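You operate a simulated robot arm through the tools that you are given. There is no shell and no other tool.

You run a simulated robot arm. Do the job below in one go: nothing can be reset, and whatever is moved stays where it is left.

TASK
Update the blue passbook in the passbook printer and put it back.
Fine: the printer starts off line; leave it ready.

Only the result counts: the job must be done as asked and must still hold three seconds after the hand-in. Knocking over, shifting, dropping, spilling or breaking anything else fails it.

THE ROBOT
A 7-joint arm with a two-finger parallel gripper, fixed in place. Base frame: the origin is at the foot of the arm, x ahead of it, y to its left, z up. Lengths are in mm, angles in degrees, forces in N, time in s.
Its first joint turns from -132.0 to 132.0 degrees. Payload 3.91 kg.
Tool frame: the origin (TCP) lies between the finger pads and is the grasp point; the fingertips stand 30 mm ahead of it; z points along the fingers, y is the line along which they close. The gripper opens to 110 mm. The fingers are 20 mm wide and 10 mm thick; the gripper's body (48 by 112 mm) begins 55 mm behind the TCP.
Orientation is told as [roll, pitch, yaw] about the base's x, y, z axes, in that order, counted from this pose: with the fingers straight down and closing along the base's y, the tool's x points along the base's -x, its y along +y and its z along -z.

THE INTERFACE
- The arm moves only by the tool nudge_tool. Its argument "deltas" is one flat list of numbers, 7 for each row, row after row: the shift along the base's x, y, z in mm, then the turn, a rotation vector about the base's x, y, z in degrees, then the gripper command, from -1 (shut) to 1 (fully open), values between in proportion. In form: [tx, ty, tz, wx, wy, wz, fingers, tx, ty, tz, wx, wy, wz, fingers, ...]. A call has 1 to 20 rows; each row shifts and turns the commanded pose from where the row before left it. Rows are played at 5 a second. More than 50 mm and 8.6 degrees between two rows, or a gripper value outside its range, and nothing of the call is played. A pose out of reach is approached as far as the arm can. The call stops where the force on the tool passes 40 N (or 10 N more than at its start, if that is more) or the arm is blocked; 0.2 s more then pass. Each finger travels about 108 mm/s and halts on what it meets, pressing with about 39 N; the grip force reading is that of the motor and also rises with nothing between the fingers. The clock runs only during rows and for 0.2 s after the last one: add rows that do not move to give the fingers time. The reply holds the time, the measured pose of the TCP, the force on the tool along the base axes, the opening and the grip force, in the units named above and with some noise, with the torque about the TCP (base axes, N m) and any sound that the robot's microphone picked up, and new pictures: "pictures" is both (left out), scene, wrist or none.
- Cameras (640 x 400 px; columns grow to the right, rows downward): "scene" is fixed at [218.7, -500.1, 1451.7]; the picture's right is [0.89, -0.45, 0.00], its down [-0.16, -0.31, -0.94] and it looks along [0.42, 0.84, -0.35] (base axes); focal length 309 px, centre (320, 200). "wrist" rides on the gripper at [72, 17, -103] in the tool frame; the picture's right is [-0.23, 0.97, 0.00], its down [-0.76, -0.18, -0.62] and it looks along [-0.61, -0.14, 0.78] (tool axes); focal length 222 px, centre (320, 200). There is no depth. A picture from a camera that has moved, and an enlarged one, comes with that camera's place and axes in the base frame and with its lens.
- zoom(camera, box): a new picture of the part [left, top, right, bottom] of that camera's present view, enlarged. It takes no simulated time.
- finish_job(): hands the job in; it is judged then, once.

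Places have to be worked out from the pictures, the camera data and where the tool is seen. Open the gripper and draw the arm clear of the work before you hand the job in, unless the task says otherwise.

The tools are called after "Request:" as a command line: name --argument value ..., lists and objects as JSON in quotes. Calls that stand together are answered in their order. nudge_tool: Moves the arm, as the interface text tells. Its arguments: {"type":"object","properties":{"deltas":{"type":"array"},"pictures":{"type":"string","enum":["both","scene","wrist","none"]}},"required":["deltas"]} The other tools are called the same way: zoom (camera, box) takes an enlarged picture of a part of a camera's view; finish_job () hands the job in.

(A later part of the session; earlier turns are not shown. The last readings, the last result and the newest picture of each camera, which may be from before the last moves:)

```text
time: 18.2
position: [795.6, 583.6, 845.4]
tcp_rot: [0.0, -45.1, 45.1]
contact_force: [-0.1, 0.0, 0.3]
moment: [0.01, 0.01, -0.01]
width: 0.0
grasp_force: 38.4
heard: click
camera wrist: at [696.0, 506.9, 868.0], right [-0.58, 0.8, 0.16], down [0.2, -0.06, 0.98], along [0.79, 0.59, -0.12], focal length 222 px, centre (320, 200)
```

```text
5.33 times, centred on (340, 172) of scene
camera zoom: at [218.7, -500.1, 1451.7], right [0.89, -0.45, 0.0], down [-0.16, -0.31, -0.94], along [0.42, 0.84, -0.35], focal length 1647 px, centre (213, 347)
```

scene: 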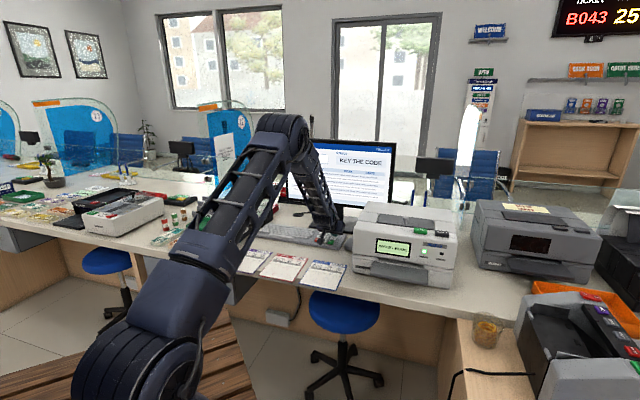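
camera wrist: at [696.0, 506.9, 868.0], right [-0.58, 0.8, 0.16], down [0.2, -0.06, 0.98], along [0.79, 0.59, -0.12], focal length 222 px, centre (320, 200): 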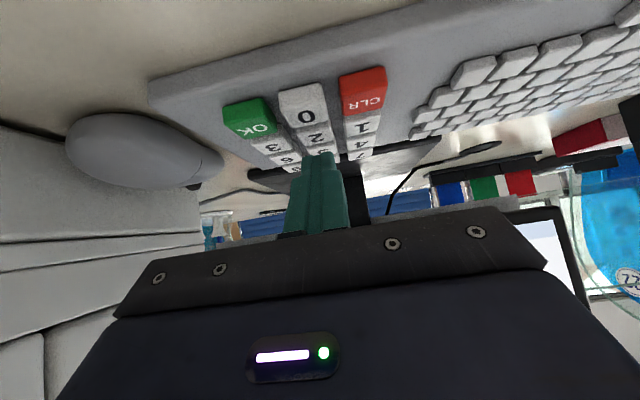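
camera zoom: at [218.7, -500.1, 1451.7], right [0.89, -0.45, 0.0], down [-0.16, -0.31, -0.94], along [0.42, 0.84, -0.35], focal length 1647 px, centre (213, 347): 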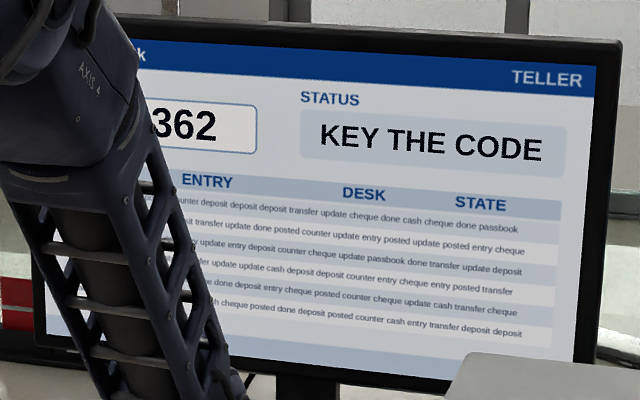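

The screen reads 362. Now to OK, 31 mm right and 31 mm nearer, and press it.

Request:
nudge_tool --deltas '[0, -22, 0, 0, 0, 0, -1, 0, -22, 0, 0, 0, 0, -1, 0, 0, -8, 0, 0, 0, -1, 0, 0, -4, 0, 0, 0, -1, 0, 0, -2, 0, 0, 0, -1, 0, 0, -2, 0, 0, 0, -1, 0, 0, -2, 0, 0, 0, -1]' --pictures "wrist"

Request:
zoom --camera "scene" --box '[280, 135, 400, 210]'

Request:
zoom --camera "scene" --box '[340, 190, 470, 300]'

```text
time: 19.8
position: [794.9, 540.2, 829.7]
tcp_rot: [0.1, -45.0, 44.9]
contact_force: [-0.3, -2.4, 6.8]
moment: [0.02, -0.04, -0.05]
width: 0.2
grasp_force: 37.9
heard: click
camera wrist: at [695.6, 463.2, 851.5], right [-0.57, 0.8, 0.16], down [0.19, -0.06, 0.98], along [0.8, 0.59, -0.12], focal length 222 px, centre (320, 200)
```

wrist: 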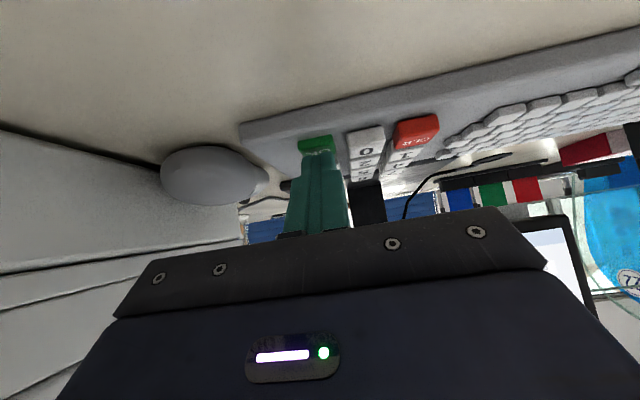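

```text
5.33 times, centred on (340, 172) of scene
camera zoom: at [218.7, -500.1, 1451.7], right [0.89, -0.45, 0.0], down [-0.16, -0.31, -0.94], along [0.42, 0.84, -0.35], focal length 1647 px, centre (213, 347)
```

zoom: 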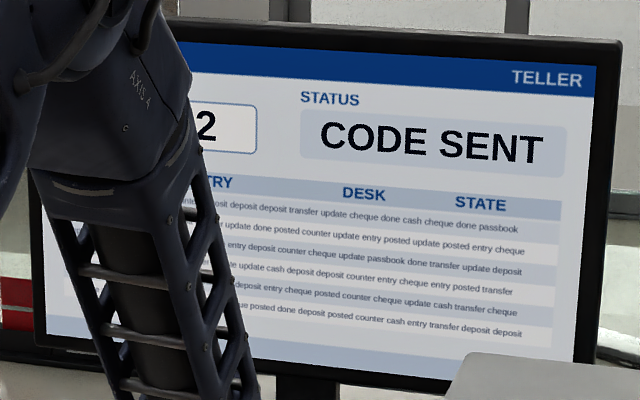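

```text
3.64 times, centred on (405, 245) of scene
camera zoom: at [218.7, -500.1, 1451.7], right [0.89, -0.45, 0.0], down [-0.16, -0.31, -0.94], along [0.42, 0.84, -0.35], focal length 1123 px, centre (11, 36)
```

zoom: 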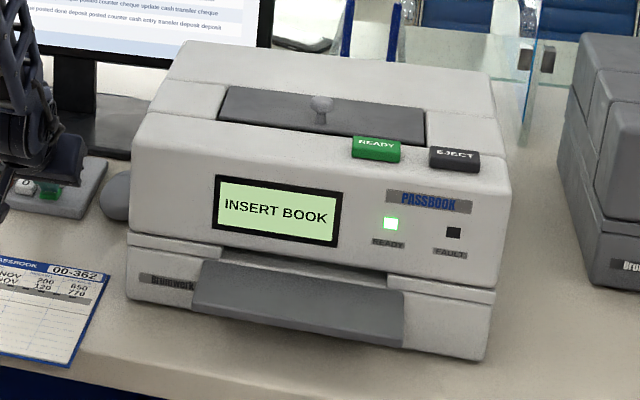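

"CODE SENT" is shown and the printer waits with INSERT BOOK. I lift off OK and draw back to in front of the counter, levelling the tool so it points into the desk.

Request:
nudge_tool --deltas '[0, 0, 20, 0, 0, 0, -1, 0, 0, 40, 0, 0, 0, -1, 0, 0, 40, 0, 0, 0, -1, -27, -34.4, 0, 4.546, -4.546, 0, -1, -27, -34.4, 0, 4.546, -4.546, 0, -1, -27, -34.4, 0, 4.546, -4.546, 0, -1, -27, -34.4, 0, 4.546, -4.546, 0, -1, -27, -34.4, 0, 4.546, -4.546, 0, -1, -27, -34.4, 0, 4.546, -4.546, 0, -1, -27, -34.4, 0, 4.546, -4.546, 0, -1, 0, 0, 0, 0, 0, 0, -1]'

Request:
zoom --camera "scene" --box '[280, 135, 400, 210]'

```text
time: 22.2
position: [604.2, 300.3, 927.9]
tcp_rot: [171.0, -89.9, -126.0]
contact_force: [0.5, 0.0, -0.9]
moment: [-0.01, -0.01, -0.03]
width: 0.0
grasp_force: 38.2
camera wrist: at [520.5, 237.8, 854.8], right [-0.69, 0.69, 0.23], down [-0.32, -0.57, 0.76], along [0.65, 0.45, 0.61], focal length 222 px, centre (320, 200)
```

scene: 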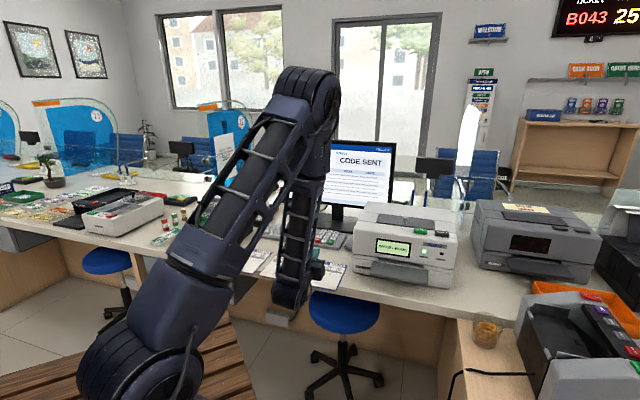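
wrist: 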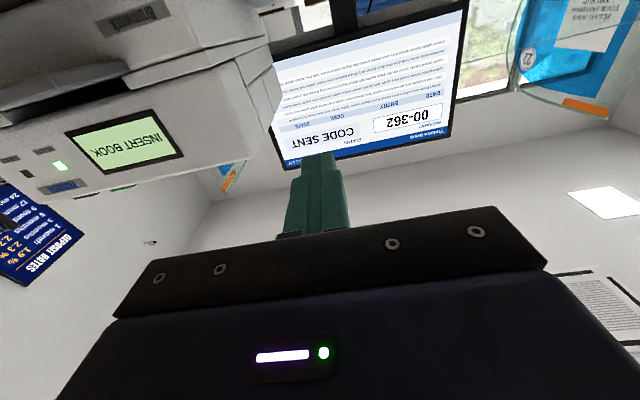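

```text
5.33 times, centred on (340, 172) of scene
camera zoom: at [218.7, -500.1, 1451.7], right [0.89, -0.45, 0.0], down [-0.16, -0.31, -0.94], along [0.42, 0.84, -0.35], focal length 1647 px, centre (213, 347)
```

zoom: 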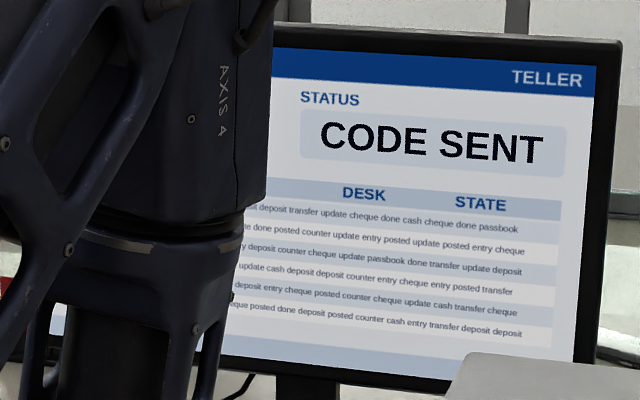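

The tool is level and points along v. Now I roll it 90° about its axis so the fingers close vertically, and open them to about 44 mm.

Request:
nudge_tool --deltas '[0, 0, 0, 5.303, 5.303, 0, -1, 0, 0, 0, 5.303, 5.303, 0, -1, 0, 0, 0, 5.303, 5.303, 0, -1, 0, 0, 0, 5.303, 5.303, 0, -1, 0, 0, 0, 5.303, 5.303, 0, -1, 0, 0, 0, 5.303, 5.303, 0, -1, 0, 0, 0, 5.303, 5.303, 0, -0.2, 0, 0, 0, 5.303, 5.303, 0, -0.2, 0, 0, 0, 5.303, 5.303, 0, -0.2, 0, 0, 0, 5.303, 5.303, 0, -0.2, 0, 0, 0, 5.303, 5.303, 0, -0.2, 0, 0, 0, 5.303, 5.303, 0, -0.2, 0, 0, 0, 0, 0, 0, -0.2]'

```text
time: 25.0
position: [607.4, 300.0, 927.6]
tcp_rot: [90.0, 0.0, -45.1]
contact_force: [0.1, 0.6, 0.6]
moment: [-0.01, 0.03, 0.02]
width: 44.1
grasp_force: 0.0
camera wrist: at [483.4, 276.9, 944.5], right [0.16, -0.16, 0.97], down [0.1, -0.98, -0.18], along [0.98, 0.12, -0.14], focal length 222 px, centre (320, 200)
```

scene: 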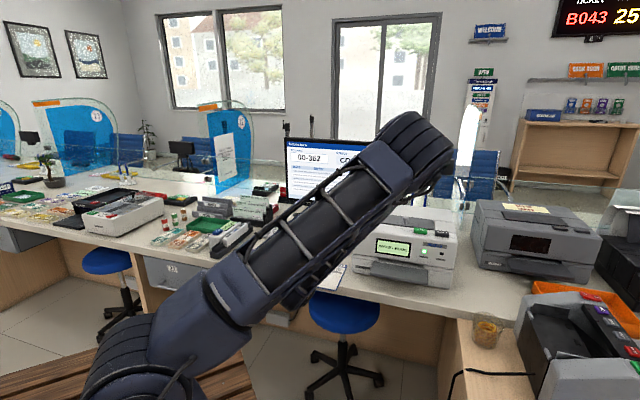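
wrist: 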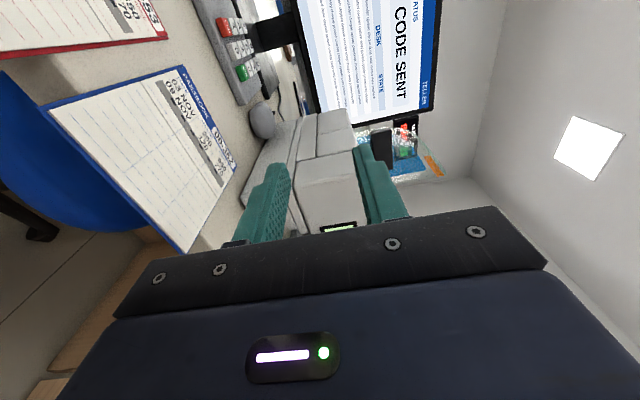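

The tool is now level with its fingers vertical (u=217, v=642, z=928). I zoom on the passbook and the desk edge from here to refine the grasp.

Request:
zoom --camera "wrist" --box '[30, 50, 260, 260]'

Request:
zoom --camera "scene" --box '[240, 220, 400, 330]'

```text
1.90 times, centred on (145, 155) of wrist
camera zoom: at [483.4, 276.9, 944.5], right [0.16, -0.16, 0.97], down [0.1, -0.98, -0.18], along [0.98, 0.12, -0.14], focal length 423 px, centre (653, 286)
```

zoom: 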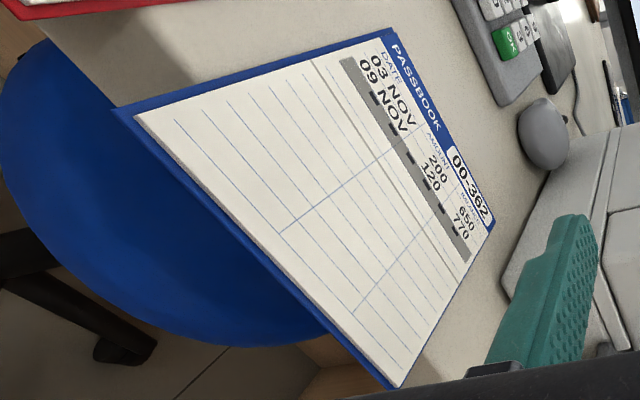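

```text
3.64 times, centred on (320, 275) of scene
camera zoom: at [218.7, -500.1, 1451.7], right [0.89, -0.45, 0.0], down [-0.16, -0.31, -0.94], along [0.42, 0.84, -0.35], focal length 1123 px, centre (320, -73)
```

zoom: 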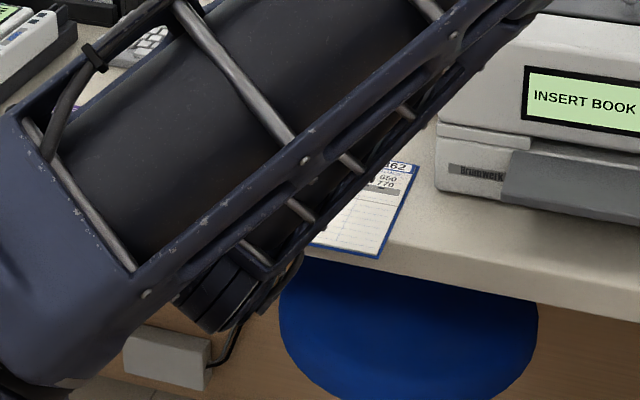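

The passbook front edge is at v≈665, centre u≈216, top near z≈786. I back off to v≈612, then lower to just above passbook level to see its edge from close by.

Request:
nudge_tool --deltas '[-10.6, -10.6, -20, 0, 0, 0, -0.2, -10.6, -10.6, -20, 0, 0, 0, -0.2, 0, 0, -30, 0, 0, 0, -0.2, 0, 0, -30, 0, 0, 0, -0.2, 0, 0, -27, 0, 0, 0, -0.2, 0, 0, 0, 0, 0, 0, -0.2]'

Request:
zoom --camera "wrist" --box '[120, 60, 400, 260]'

```text
time: 26.4
position: [584.6, 278.8, 800.2]
tcp_rot: [90.0, -0.1, -45.1]
contact_force: [0.4, -0.5, -0.7]
moment: [0.0, -0.01, 0.02]
width: 43.8
grasp_force: 0.0
camera wrist: at [460.5, 255.6, 818.2], right [0.16, -0.16, 0.97], down [0.1, -0.98, -0.18], along [0.98, 0.12, -0.14], focal length 222 px, centre (320, 200)
```

scene: 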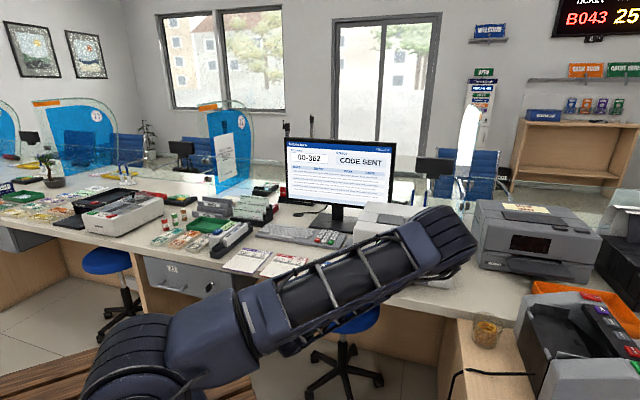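
wrist: 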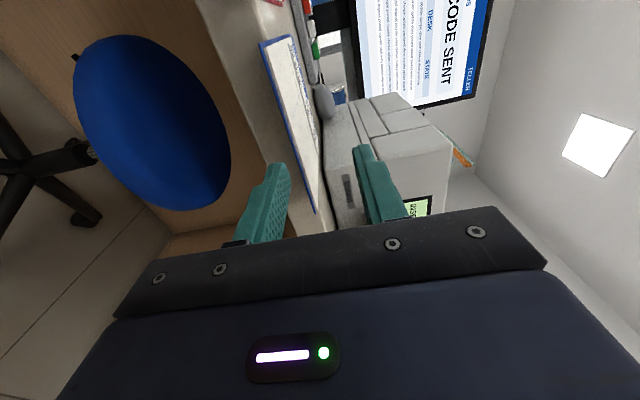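

```text
2.00 times, centred on (260, 160) of wrist
camera zoom: at [460.5, 255.6, 818.2], right [0.16, -0.16, 0.97], down [0.1, -0.98, -0.18], along [0.98, 0.12, -0.14], focal length 444 px, centre (440, 280)
```

zoom: 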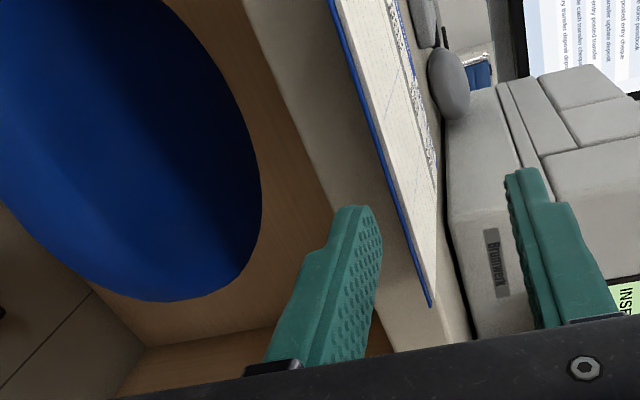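

The elbow is swung to the right but nothing is touched. I zoom in further on the passbook's front edge to judge its overhang and thickness.

Request:
zoom --camera "wrist" --box '[240, 20, 360, 95]'

Request:
zoom --camera "wrist" --box '[270, 140, 390, 235]'

Request:
zoom --camera "scene" --box '[215, 230, 355, 300]'

Request:
zoom --camera "scene" --box '[330, 190, 490, 300]'

```text
5.33 times, centred on (300, 58) of wrist
camera zoom: at [460.5, 255.6, 818.2], right [0.16, -0.16, 0.97], down [0.1, -0.98, -0.18], along [0.98, 0.12, -0.14], focal length 1185 px, centre (427, 960)
```

zoom: 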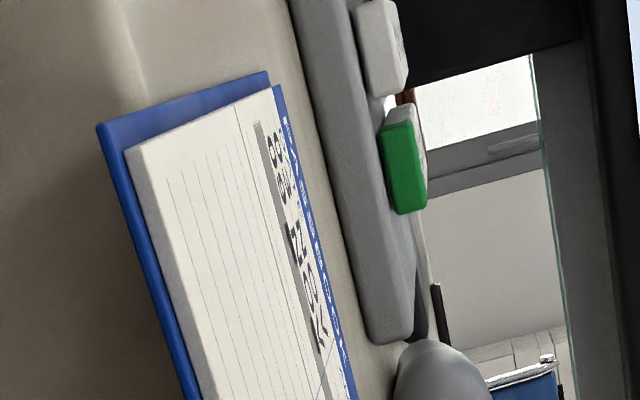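

```text
4.21 times, centred on (330, 188) of wrist
camera zoom: at [460.5, 255.6, 818.2], right [0.16, -0.16, 0.97], down [0.1, -0.98, -0.18], along [0.98, 0.12, -0.14], focal length 935 px, centre (278, 253)
```

zoom: 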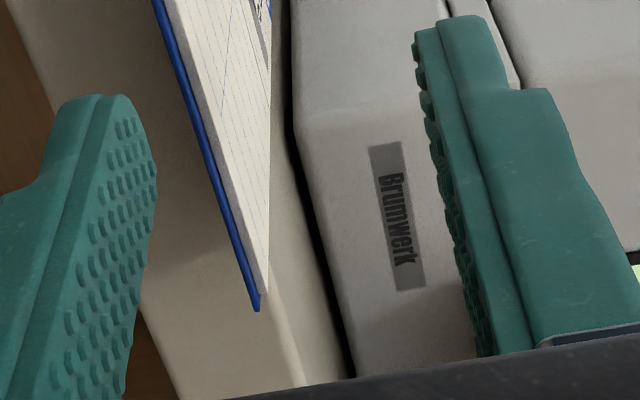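

```text
4.57 times, centred on (285, 265) of scene
camera zoom: at [218.7, -500.1, 1451.7], right [0.89, -0.45, 0.0], down [-0.16, -0.31, -0.94], along [0.42, 0.84, -0.35], focal length 1412 px, centre (480, -97)
```

zoom: 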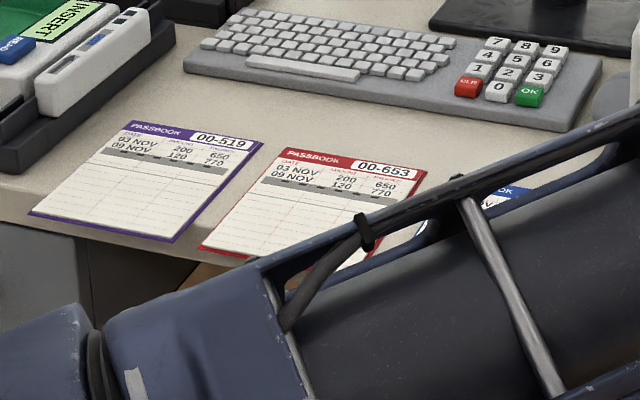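

```text
3.64 times, centred on (410, 245) of scene
camera zoom: at [218.7, -500.1, 1451.7], right [0.89, -0.45, 0.0], down [-0.16, -0.31, -0.94], along [0.42, 0.84, -0.35], focal length 1123 px, centre (-7, 36)
```

zoom: 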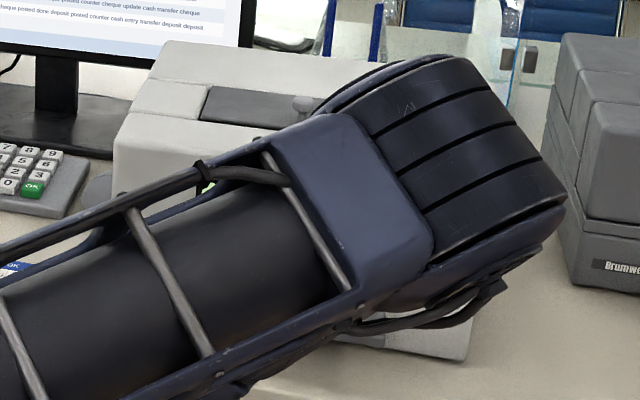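

Seen level, the passbook lies between z≈779.5 and 785 with its front edge at v≈667 and centre at u≈216. Before grasping, I'll do a dry run to the printer's front, to check that the arm clears everything there and to look into the slot.

Request:
nudge_tool --deltas '[0, 0, 40, 0, 0, 0, -0.2, 0, 0, 40, 0, 0, 0, -0.2, 0, 0, 30, 0, 0, 0, -0.2, 31.8, -31.8, 0, 0, 0, 0, -0.2, 31.8, -31.8, 0, 0, 0, 0, -0.2, 31.8, -31.8, 0, 0, 0, 0, -0.2, 0, 0, 0, 0, 0, 0, -0.2]'

```text
time: 28.0
position: [679.6, 181.5, 910.1]
tcp_rot: [90.0, -0.1, -45.0]
contact_force: [-0.2, -0.4, -1.0]
moment: [0.07, -0.01, 0.0]
width: 43.7
grasp_force: 0.1
camera wrist: at [555.5, 158.0, 925.8], right [0.16, -0.16, 0.97], down [0.1, -0.98, -0.18], along [0.98, 0.12, -0.14], focal length 222 px, centre (320, 200)
```

scene: 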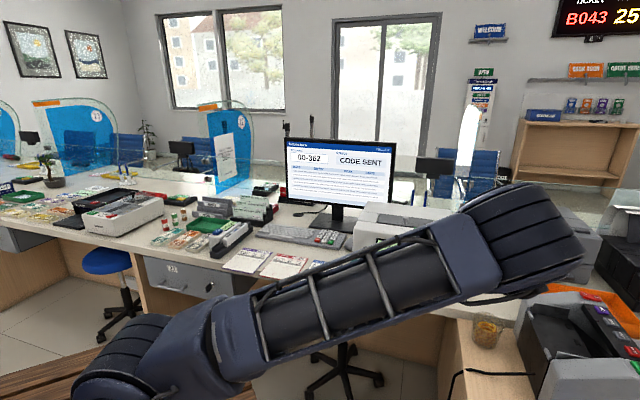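
wrist: 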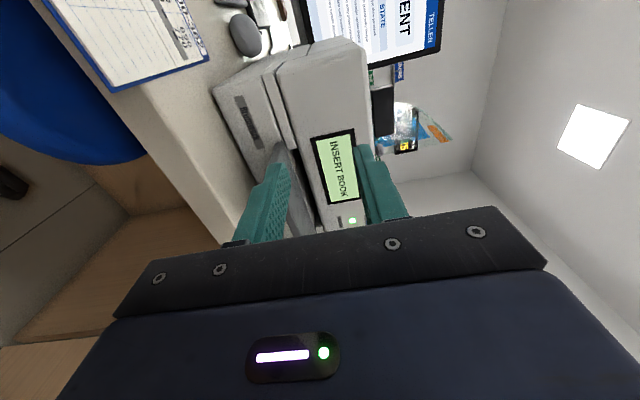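

The elbow is at about z≈1220, high above everything, so this configuration is usable. I continue to the printer's centre line (u≈486).

Request:
nudge_tool --deltas '[31.8, -31.8, 0, 0, 0, 0, -0.2, 31.8, -31.8, 0, 0, 0, 0, -0.2, 31.8, -31.8, 0, 0, 0, 0, -0.2, 0, 0, 0, 0, 0, 0, -0.2]'

Request:
zoom --camera "wrist" --box '[160, 40, 400, 240]'

```text
time: 29.0
position: [773.3, 84.6, 909.1]
tcp_rot: [90.0, -0.2, -45.1]
contact_force: [0.0, 0.9, 0.2]
moment: [-0.03, -0.02, -0.01]
width: 44.0
grasp_force: 0.1
camera wrist: at [649.5, 62.0, 926.4], right [0.16, -0.16, 0.97], down [0.1, -0.98, -0.18], along [0.98, 0.12, -0.14], focal length 222 px, centre (320, 200)
```

scene: 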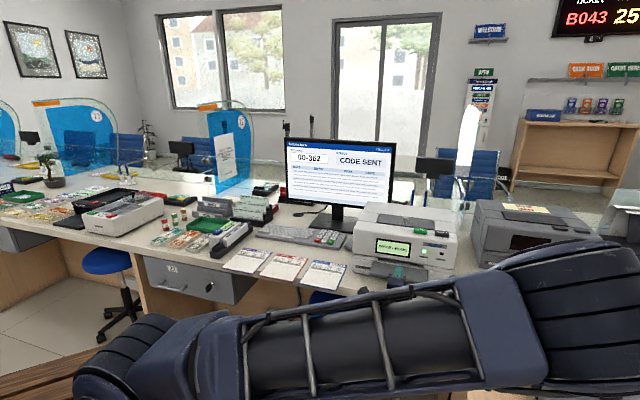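
wrist: 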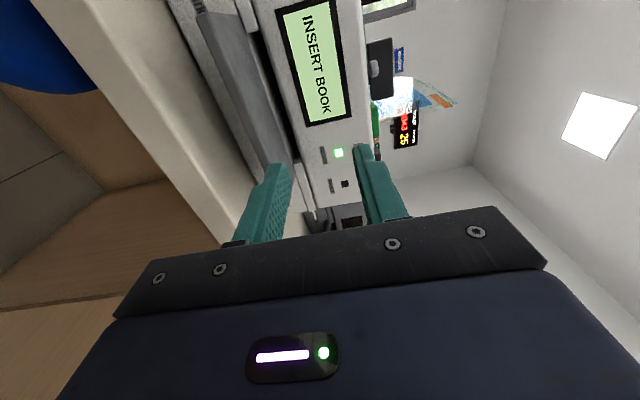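

```text
2.00 times, centred on (280, 140) of wrist
camera zoom: at [649.5, 62.0, 926.4], right [0.16, -0.16, 0.97], down [0.1, -0.98, -0.18], along [0.98, 0.12, -0.14], focal length 444 px, centre (400, 320)
```

zoom: 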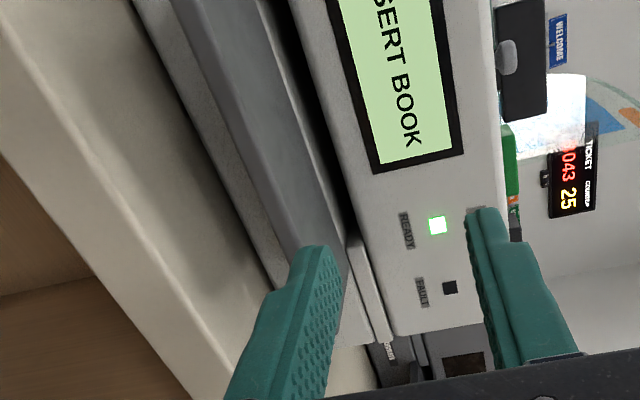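

The arm is clear here with the elbow high. I zoom in on the slot between tray and upper housing.

Request:
zoom --camera "wrist" --box '[220, 40, 360, 180]'

Request:
zoom --camera "wrist" --box '[180, 0, 300, 90]'

Request:
zoom --camera "scene" --box '[340, 195, 470, 285]'

```text
2.86 times, centred on (290, 110) of wrist
camera zoom: at [649.5, 62.0, 926.4], right [0.16, -0.16, 0.97], down [0.1, -0.98, -0.18], along [0.98, 0.12, -0.14], focal length 635 px, centre (406, 457)
```

zoom: 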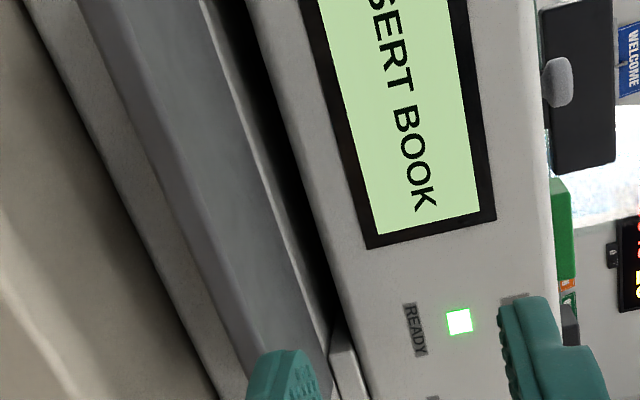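

```text
4.44 times, centred on (240, 45) of wrist
camera zoom: at [649.5, 62.0, 926.4], right [0.16, -0.16, 0.97], down [0.1, -0.98, -0.18], along [0.98, 0.12, -0.14], focal length 987 px, centre (676, 889)
```

zoom: 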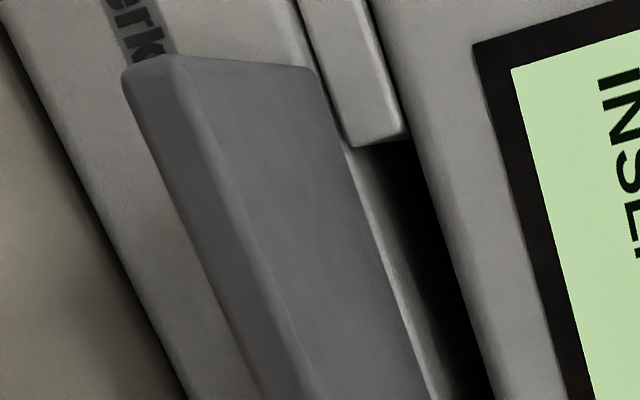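

```text
4.44 times, centred on (405, 240) of scene
camera zoom: at [218.7, -500.1, 1451.7], right [0.89, -0.45, 0.0], down [-0.16, -0.31, -0.94], along [0.42, 0.84, -0.35], focal length 1372 px, centre (-58, 22)
```

zoom: 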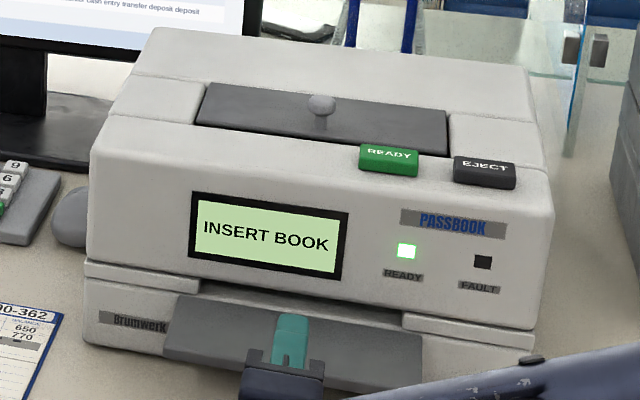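

The slot floor and tray top come out at z≈851 and the slot ceiling at z≈865, with the mouth near v≈785. I check the slot's left and right ends more closely.

Request:
zoom --camera "scene" --box '[350, 240, 460, 295]'

Request:
zoom --camera "wrist" --box '[260, 100, 340, 180]'

```text
5.82 times, centred on (405, 268) of scene
camera zoom: at [218.7, -500.1, 1451.7], right [0.89, -0.45, 0.0], down [-0.16, -0.31, -0.94], along [0.42, 0.84, -0.35], focal length 1797 px, centre (-174, -193)
```

zoom: 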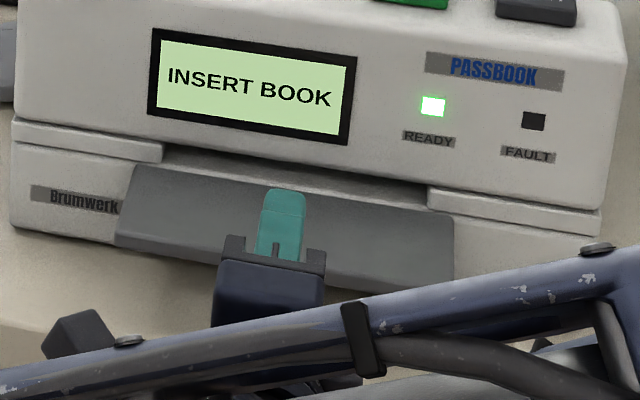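

```text
5.00 times, centred on (300, 140) of wrist
camera zoom: at [649.5, 62.0, 926.4], right [0.16, -0.16, 0.97], down [0.1, -0.98, -0.18], along [0.98, 0.12, -0.14], focal length 1111 px, centre (420, 500)
```

zoom: 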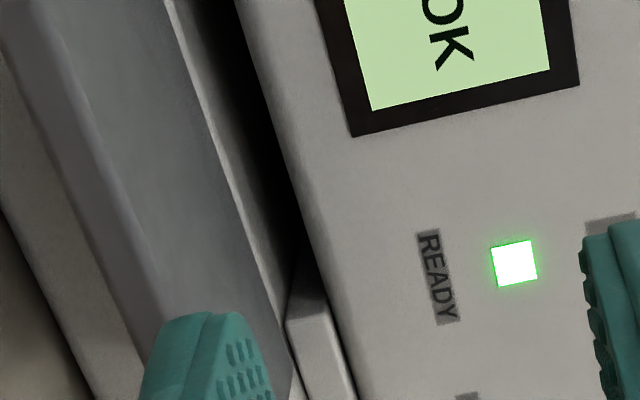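

The slot spans u≈405–560 (centre 483) and z≈852–865, so the 140 mm book fits with about 7 mm to spare on each side. Now I return to the passbook and lower to its mid-height, still 25 mm clear in front of it.

Request:
nudge_tool --deltas '[-31.9, 31.9, 0, 0, 0, 0, -0.2, -31.9, 31.9, 0, 0, 0, 0, -0.2, -31.9, 31.9, 0, 0, 0, 0, -0.2, -31.9, 31.9, 0, 0, 0, 0, -0.2, -31.9, 31.9, 0, 0, 0, 0, -0.2, -31.9, 31.9, 0, 0, 0, 0, -0.2, 2, 2, -40, 0, 0, 0, -0.2, 0, 0, -40, 0, 0, 0, -0.2, 0, 0, -30, 0, 0, 0, -0.2, 0, 0, -17, 0, 0, 0, -0.2, 0, 0, 0, 0, 0, 0, -0.2]'

Request:
zoom --camera "wrist" --box '[240, 20, 360, 95]'

Request:
zoom --camera "wrist" --box '[270, 140, 390, 235]'

```text
time: 31.4
position: [586.4, 277.0, 781.9]
tcp_rot: [90.0, -0.1, -45.1]
contact_force: [-0.8, 0.4, 0.2]
moment: [-0.04, 0.01, 0.0]
width: 43.9
grasp_force: 0.1
camera wrist: at [462.2, 254.2, 799.5], right [0.16, -0.16, 0.97], down [0.1, -0.98, -0.18], along [0.98, 0.12, -0.14], focal length 222 px, centre (320, 200)
```

scene: 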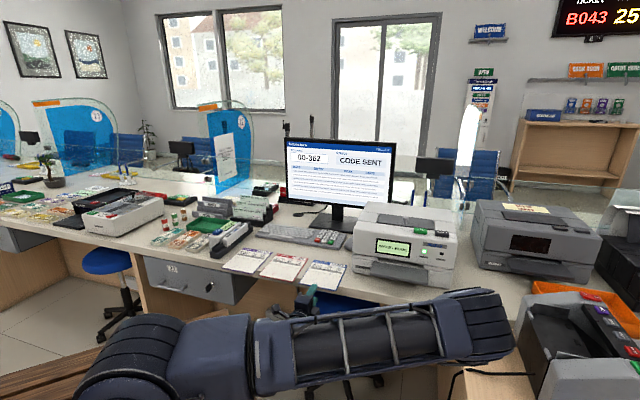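
wrist: 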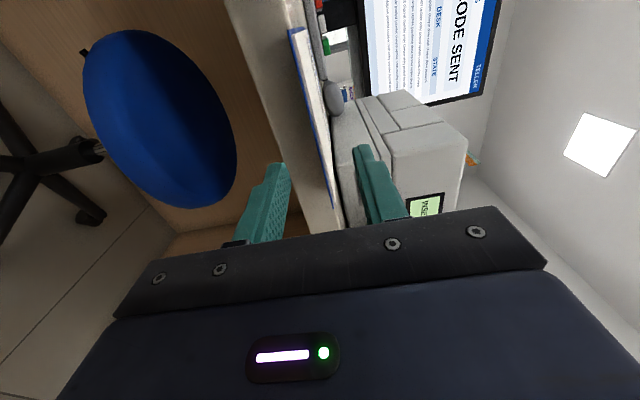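

```text
5.33 times, centred on (300, 58) of wrist
camera zoom: at [462.2, 254.2, 799.5], right [0.16, -0.16, 0.97], down [0.1, -0.98, -0.18], along [0.98, 0.12, -0.14], focal length 1185 px, centre (427, 960)
```

zoom: 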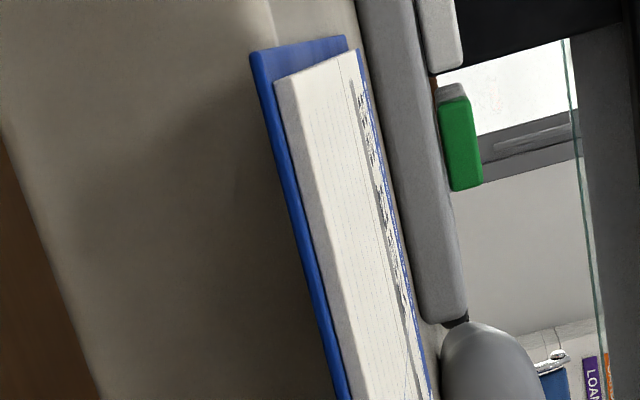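

```text
4.21 times, centred on (330, 188) of wrist
camera zoom: at [462.2, 254.2, 799.5], right [0.16, -0.16, 0.97], down [0.1, -0.98, -0.18], along [0.98, 0.12, -0.14], focal length 935 px, centre (278, 253)
```

zoom: 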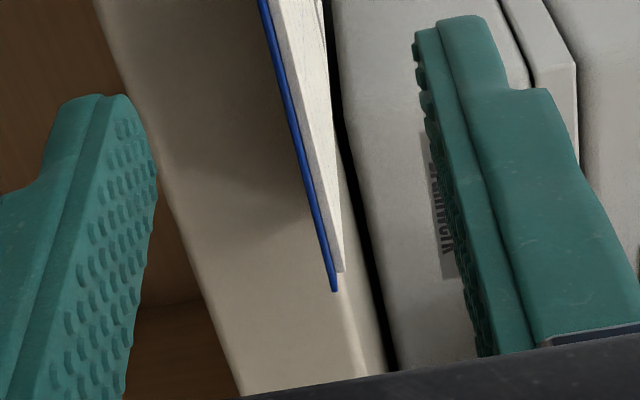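

The tool is aligned (passbook mid-plane at z≈782). The elbow, though, now hangs lower than on my first visit here. I hold still briefly to see whether it drifts by itself.

Request:
nudge_tool --deltas '[0, 0, 0, 0, 0, 0, -0.2, 0, 0, 0, 0, 0, 0, -0.2, 0, 0, 0, 0, 0, 0, -0.2, 0, 0, 0, 0, 0, 0, -0.2, 0, 0, 0, 0, 0, 0, -0.2]' --pictures "scene"

```text
time: 32.6
position: [587.1, 276.8, 782.6]
tcp_rot: [90.0, -0.1, -45.1]
contact_force: [-0.2, 0.0, 0.8]
moment: [0.01, 0.02, 0.02]
width: 44.0
grasp_force: 0.0
```

scene: 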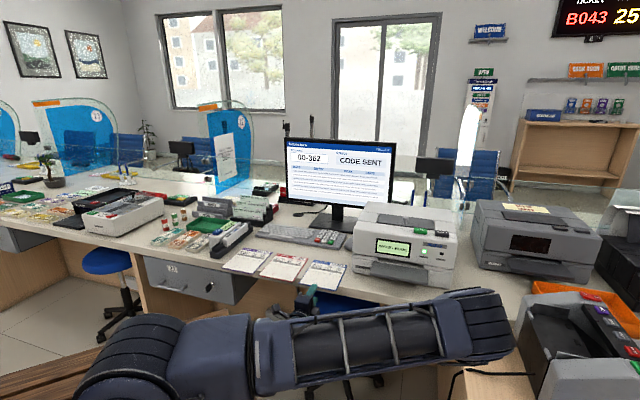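

It does not drift at rest, only while moving in this rolled pose. To keep the elbow well up for the carry, I'll raise and unroll the tool to reset the elbow, then roll in again afresh.

Request:
nudge_tool --deltas '[0, 0, 40, 0, 0, 0, -0.2, 0, 0, 40, 0, 0, 0, -0.2, 0, 0, 20, -5.786, -5.786, 0, -0.2, 0, 0, 20, -5.786, -5.786, 0, -0.2, 4, 4, 20, -5.786, -5.786, 0, -0.2, 4, 4, 8, -5.786, -5.786, 0, -0.2, 4, 4, 0, -5.786, -5.786, 0, -0.2, 4, 4, 0, -5.786, -5.786, 0, -0.2, 4, 4, 0, -5.786, -5.786, 0, -0.2, 0, 0, 0, -5.786, -5.786, 0, -0.2, 0, 0, 0, -5.786, -5.786, 0, -0.2, 0, 0, 0, -5.786, -5.786, 0, -0.2, 0, 0, 0, -5.786, -5.786, 0, -0.2, 0, 0, 0, 0, 0, 0, -0.2]'

```text
time: 35.6
position: [607.2, 300.5, 931.5]
tcp_rot: [-109.4, -89.7, 154.3]
contact_force: [-0.2, 0.0, 0.2]
moment: [-0.02, 0.03, -0.03]
width: 44.2
grasp_force: 0.1
camera wrist: at [522.5, 237.8, 858.5], right [-0.69, 0.69, 0.22], down [-0.32, -0.57, 0.76], along [0.65, 0.45, 0.61], focal length 222 px, centre (320, 200)
```

scene: 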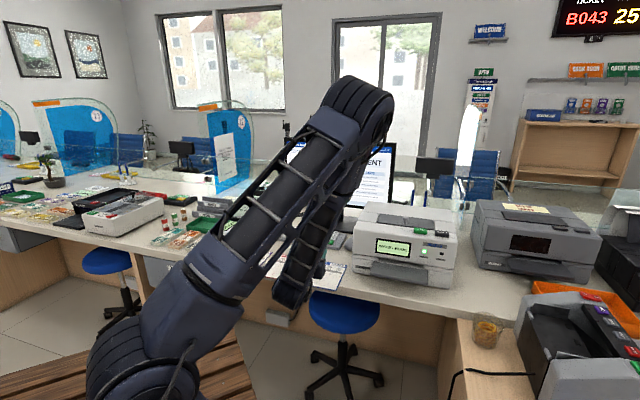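
wrist: 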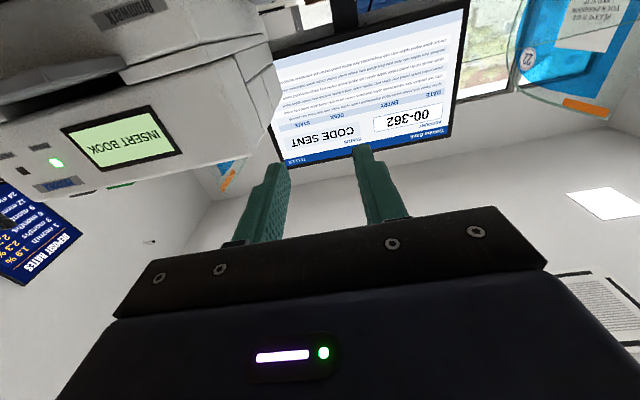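

The elbow is up again. Now I roll in once more while backing off and lowering to the grasp height.

Request:
nudge_tool --deltas '[-3.6, -3.5, 0, 5.786, 5.786, 0, -0.2, -3.6, -3.5, 0, 5.786, 5.786, 0, -0.2, -3.6, -3.5, 0, 5.786, 5.786, 0, -0.2, -3.6, -3.5, 0, 5.786, 5.786, 0, -0.2, -3.6, -3.5, 0, 5.786, 5.786, 0, -0.2, -3.6, -3.5, 0, 5.786, 5.786, 0, -0.2, 0, 0, -20, 5.786, 5.786, 0, -0.2, 0, 0, -20, 5.786, 5.786, 0, -0.2, 0, 0, -20, 5.786, 5.786, 0, -0.2, 0, 0, -20, 5.786, 5.786, 0, -0.2, 0, 0, -20, 5.786, 5.786, 0, -0.2, 0, 0, -49.5, 0, 0, 0, -0.2, 0, 0, 0, 0, 0, 0, -0.2]'

Request:
zoom --camera "wrist" --box '[270, 20, 370, 120]'

Request:
zoom --camera "wrist" --box '[270, 140, 390, 235]'

```text
time: 38.4
position: [586.1, 279.4, 782.7]
tcp_rot: [90.0, 0.0, -45.1]
contact_force: [-0.3, -0.8, 0.1]
moment: [-0.01, -0.02, -0.01]
width: 43.6
grasp_force: 0.0
camera wrist: at [462.5, 256.9, 799.2], right [0.16, -0.16, 0.97], down [0.1, -0.98, -0.18], along [0.98, 0.12, -0.14], focal length 222 px, centre (320, 200)
```

scene: 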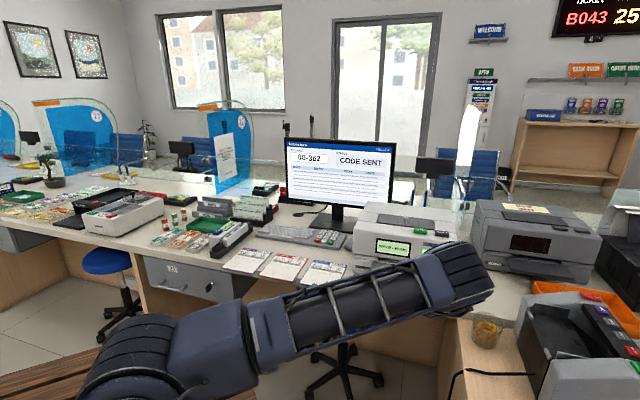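
wrist: 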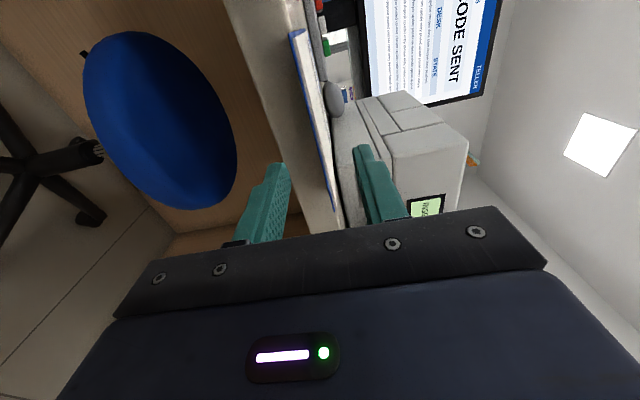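

```text
4.00 times, centred on (320, 70) of wrist
camera zoom: at [462.5, 256.9, 799.2], right [0.16, -0.16, 0.97], down [0.1, -0.98, -0.18], along [0.98, 0.12, -0.14], focal length 888 px, centre (320, 720)
```

zoom: 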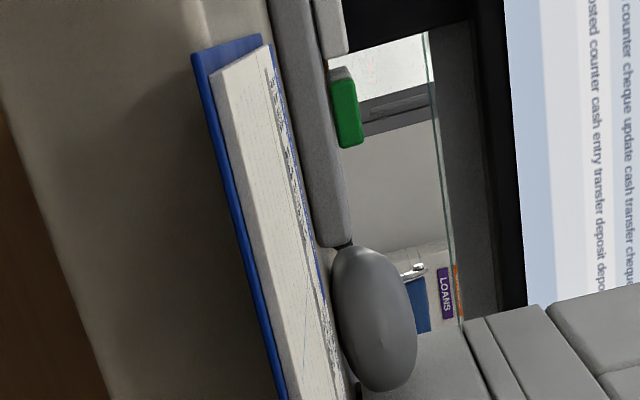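

```text
4.21 times, centred on (330, 188) of wrist
camera zoom: at [462.5, 256.9, 799.2], right [0.16, -0.16, 0.97], down [0.1, -0.98, -0.18], along [0.98, 0.12, -0.14], focal length 935 px, centre (278, 253)
```

zoom: 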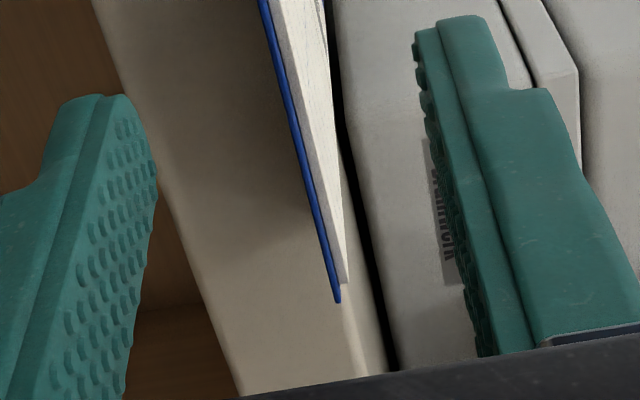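

The passbook spans z≈779.3–783.3 and the tool is centred just above its middle. I advance so the fingertips straddle its front edge by about 17 mm, without closing yet.

Request:
nudge_tool --deltas '[6.36, 6.36, 0, 0, 0, 0, -0.2, 6.36, 6.36, 0, 0, 0, 0, -0.2, 6.36, 6.36, 0, 0, 0, 0, -0.2, 6.36, 6.36, 0, 0, 0, 0, -0.2, 2.12, 2.12, 0, 0, 0, 0, -0.2, 2.12, 2.12, 0, 0, 0, 0, -0.2, 0, 0, 0, 0, 0, 0, -0.2]'

Request:
zoom --camera "wrist" --box '[230, 100, 390, 240]'

Request:
zoom --camera "scene" --box '[270, 240, 380, 310]'

```text
time: 40.0
position: [617.0, 308.1, 781.9]
tcp_rot: [90.0, 0.0, -45.2]
contact_force: [1.0, -0.6, 0.6]
moment: [-0.04, -0.01, 0.0]
width: 44.1
grasp_force: 0.1
camera wrist: at [491.7, 286.2, 798.9], right [0.16, -0.16, 0.97], down [0.1, -0.98, -0.18], along [0.98, 0.12, -0.14], focal length 222 px, centre (320, 200)
```

scene: 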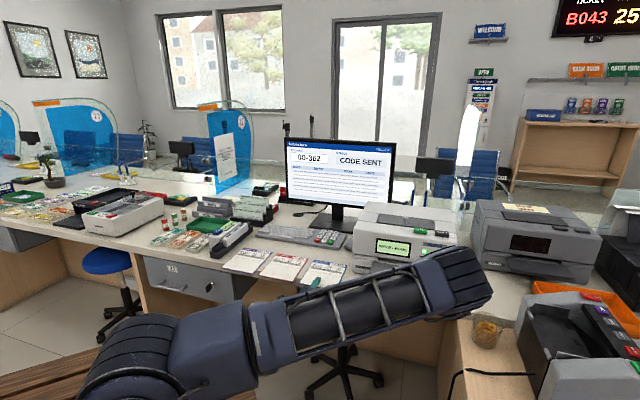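
wrist: 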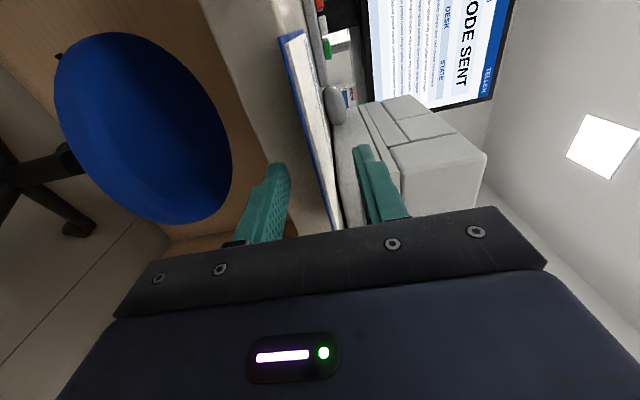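

```text
2.86 times, centred on (310, 170) of wrist
camera zoom: at [491.7, 286.2, 798.9], right [0.16, -0.16, 0.97], down [0.1, -0.98, -0.18], along [0.98, 0.12, -0.14], focal length 635 px, centre (349, 286)
```

zoom: 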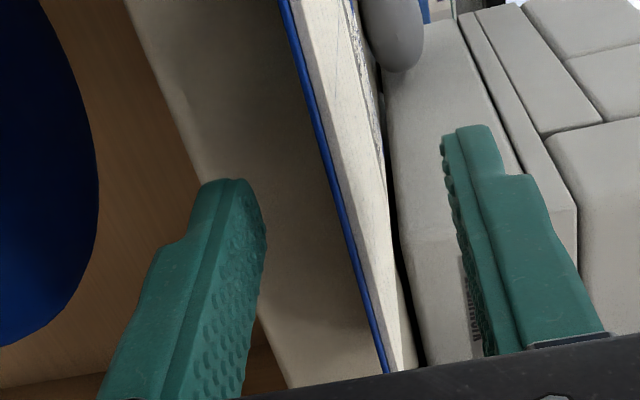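

```text
5.71 times, centred on (325, 275) of scene
camera zoom: at [218.7, -500.1, 1451.7], right [0.89, -0.45, 0.0], down [-0.16, -0.31, -0.94], along [0.42, 0.84, -0.35], focal length 1765 px, centre (291, -229)
```

zoom: 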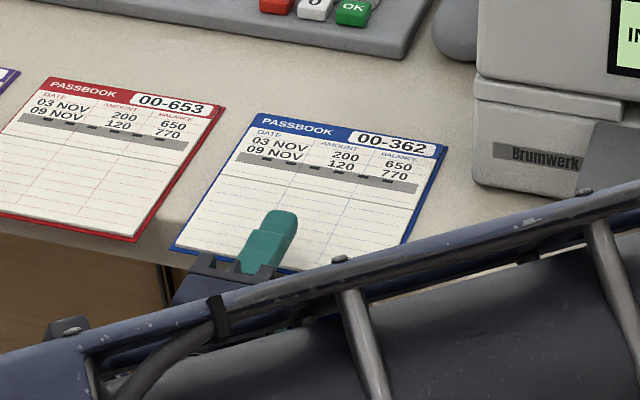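

No contact, and the fingertips straddle the passbook's front edge at its middle. I close the gripper.

Request:
nudge_tool --deltas '[0, 0, 0, 0, 0, 0, -1, 0, 0, 0, 0, 0, 0, -1, 0, 0, 0, 0, 0, 0, -1, 0, 0, 0, 0, 0, 0, -1]'

Request:
zoom --camera "wrist" --box '[230, 20, 390, 240]'

Request:
zoom --camera "scene" --box '[270, 240, 380, 310]'

```text
time: 41.0
position: [616.3, 308.4, 782.5]
tcp_rot: [90.0, -0.1, -45.2]
contact_force: [0.6, 0.4, 0.3]
moment: [-0.05, 0.01, -0.01]
width: 2.8
grasp_force: 39.0
camera wrist: at [491.6, 286.2, 798.9], right [0.16, -0.16, 0.97], down [0.1, -0.98, -0.18], along [0.98, 0.12, -0.14], focal length 222 px, centre (320, 200)
```

scene: 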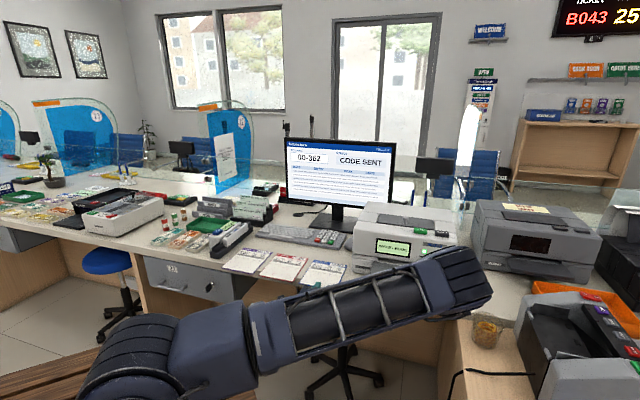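
wrist: 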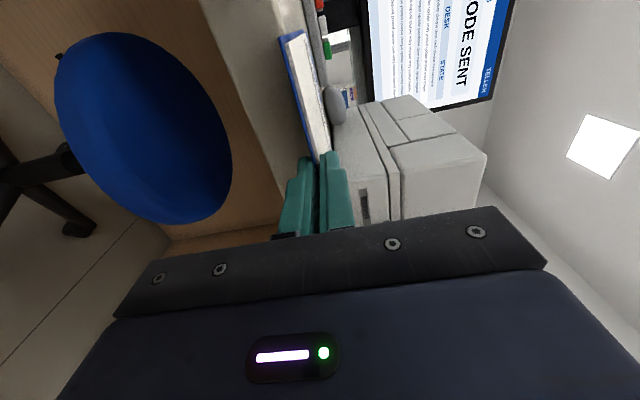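

```text
1.82 times, centred on (310, 130) of wrist
camera zoom: at [491.6, 286.2, 798.9], right [0.16, -0.16, 0.97], down [0.1, -0.98, -0.18], along [0.98, 0.12, -0.14], focal length 404 px, centre (338, 327)
```

zoom: 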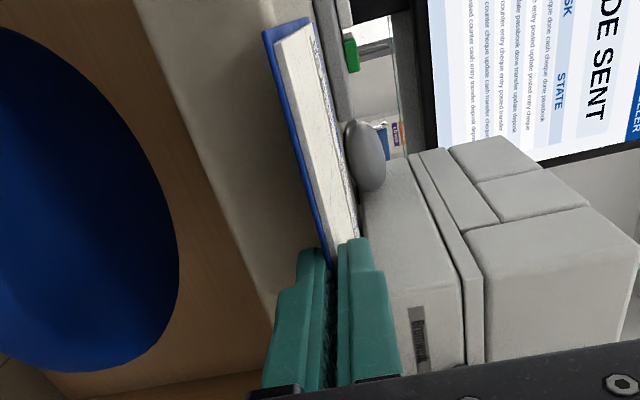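

```text
5.71 times, centred on (325, 275) of scene
camera zoom: at [218.7, -500.1, 1451.7], right [0.89, -0.45, 0.0], down [-0.16, -0.31, -0.94], along [0.42, 0.84, -0.35], focal length 1765 px, centre (291, -229)
```

zoom: 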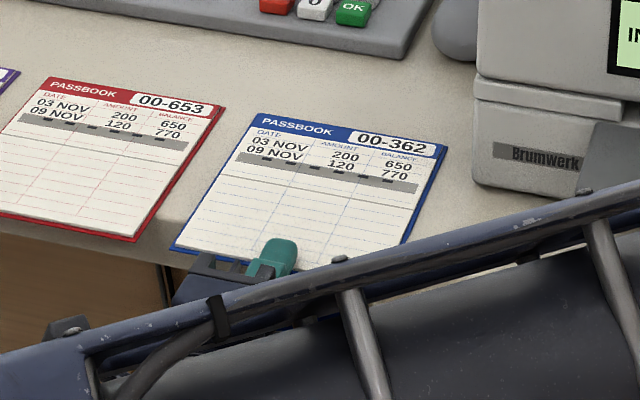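

Gripped at 2.8 mm width with 39 N. I lift gently and check that the book comes along level.

Request:
nudge_tool --deltas '[0, 0, 4, 0, 0, 0, -1, 0, 0, 6, 0, 0, 0, -1, 0, 0, 20, 0, 0, 0, -1, 0, 0, 30, 0, 0, 0, -1, 0, 0, 0, 0, 0, 0, -1]'

Request:
zoom --camera "wrist" --box '[210, 10, 390, 240]'

Request:
zoom --camera "scene" --box '[270, 230, 380, 300]'

```text
time: 42.2
position: [615.3, 308.7, 841.7]
tcp_rot: [90.0, 0.0, -45.1]
contact_force: [0.6, -0.1, -1.2]
moment: [-0.01, 0.06, 0.0]
width: 2.9
grasp_force: 39.9
camera wrist: at [492.5, 285.8, 858.8], right [0.16, -0.16, 0.97], down [0.1, -0.98, -0.18], along [0.98, 0.12, -0.14], focal length 222 px, centre (320, 200)
```

scene: 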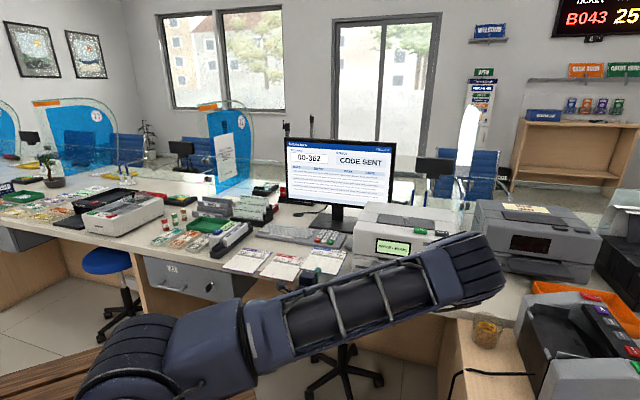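
wrist: 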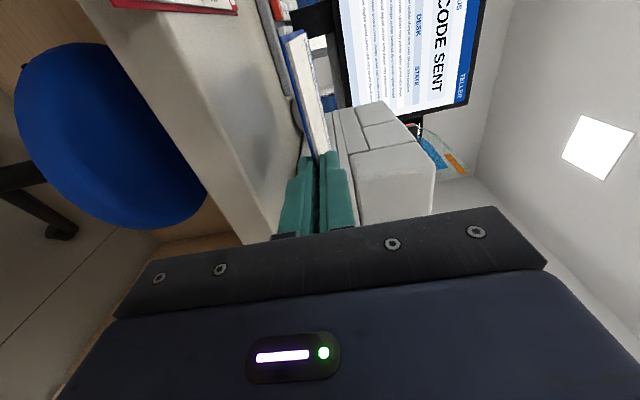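

```text
1.74 times, centred on (300, 125) of wrist
camera zoom: at [492.5, 285.8, 858.8], right [0.16, -0.16, 0.97], down [0.1, -0.98, -0.18], along [0.98, 0.12, -0.14], focal length 386 px, centre (355, 330)
```

zoom: 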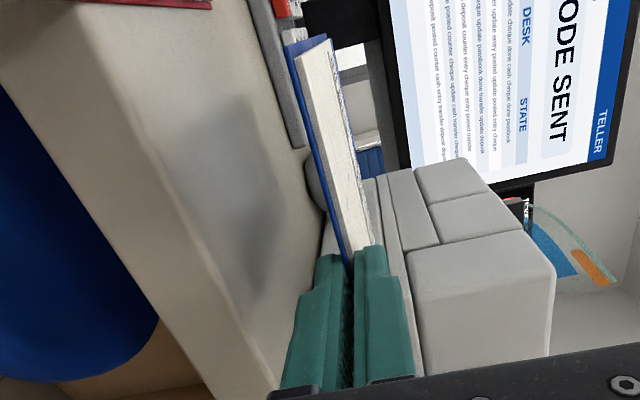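

```text
5.71 times, centred on (325, 265) of scene
camera zoom: at [218.7, -500.1, 1451.7], right [0.89, -0.45, 0.0], down [-0.16, -0.31, -0.94], along [0.42, 0.84, -0.35], focal length 1765 px, centre (291, -171)
```

zoom: 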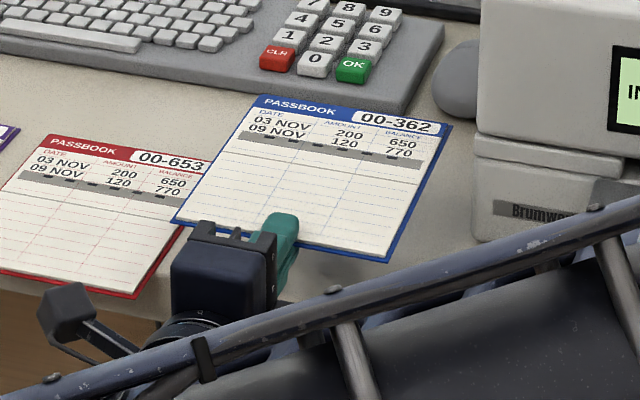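

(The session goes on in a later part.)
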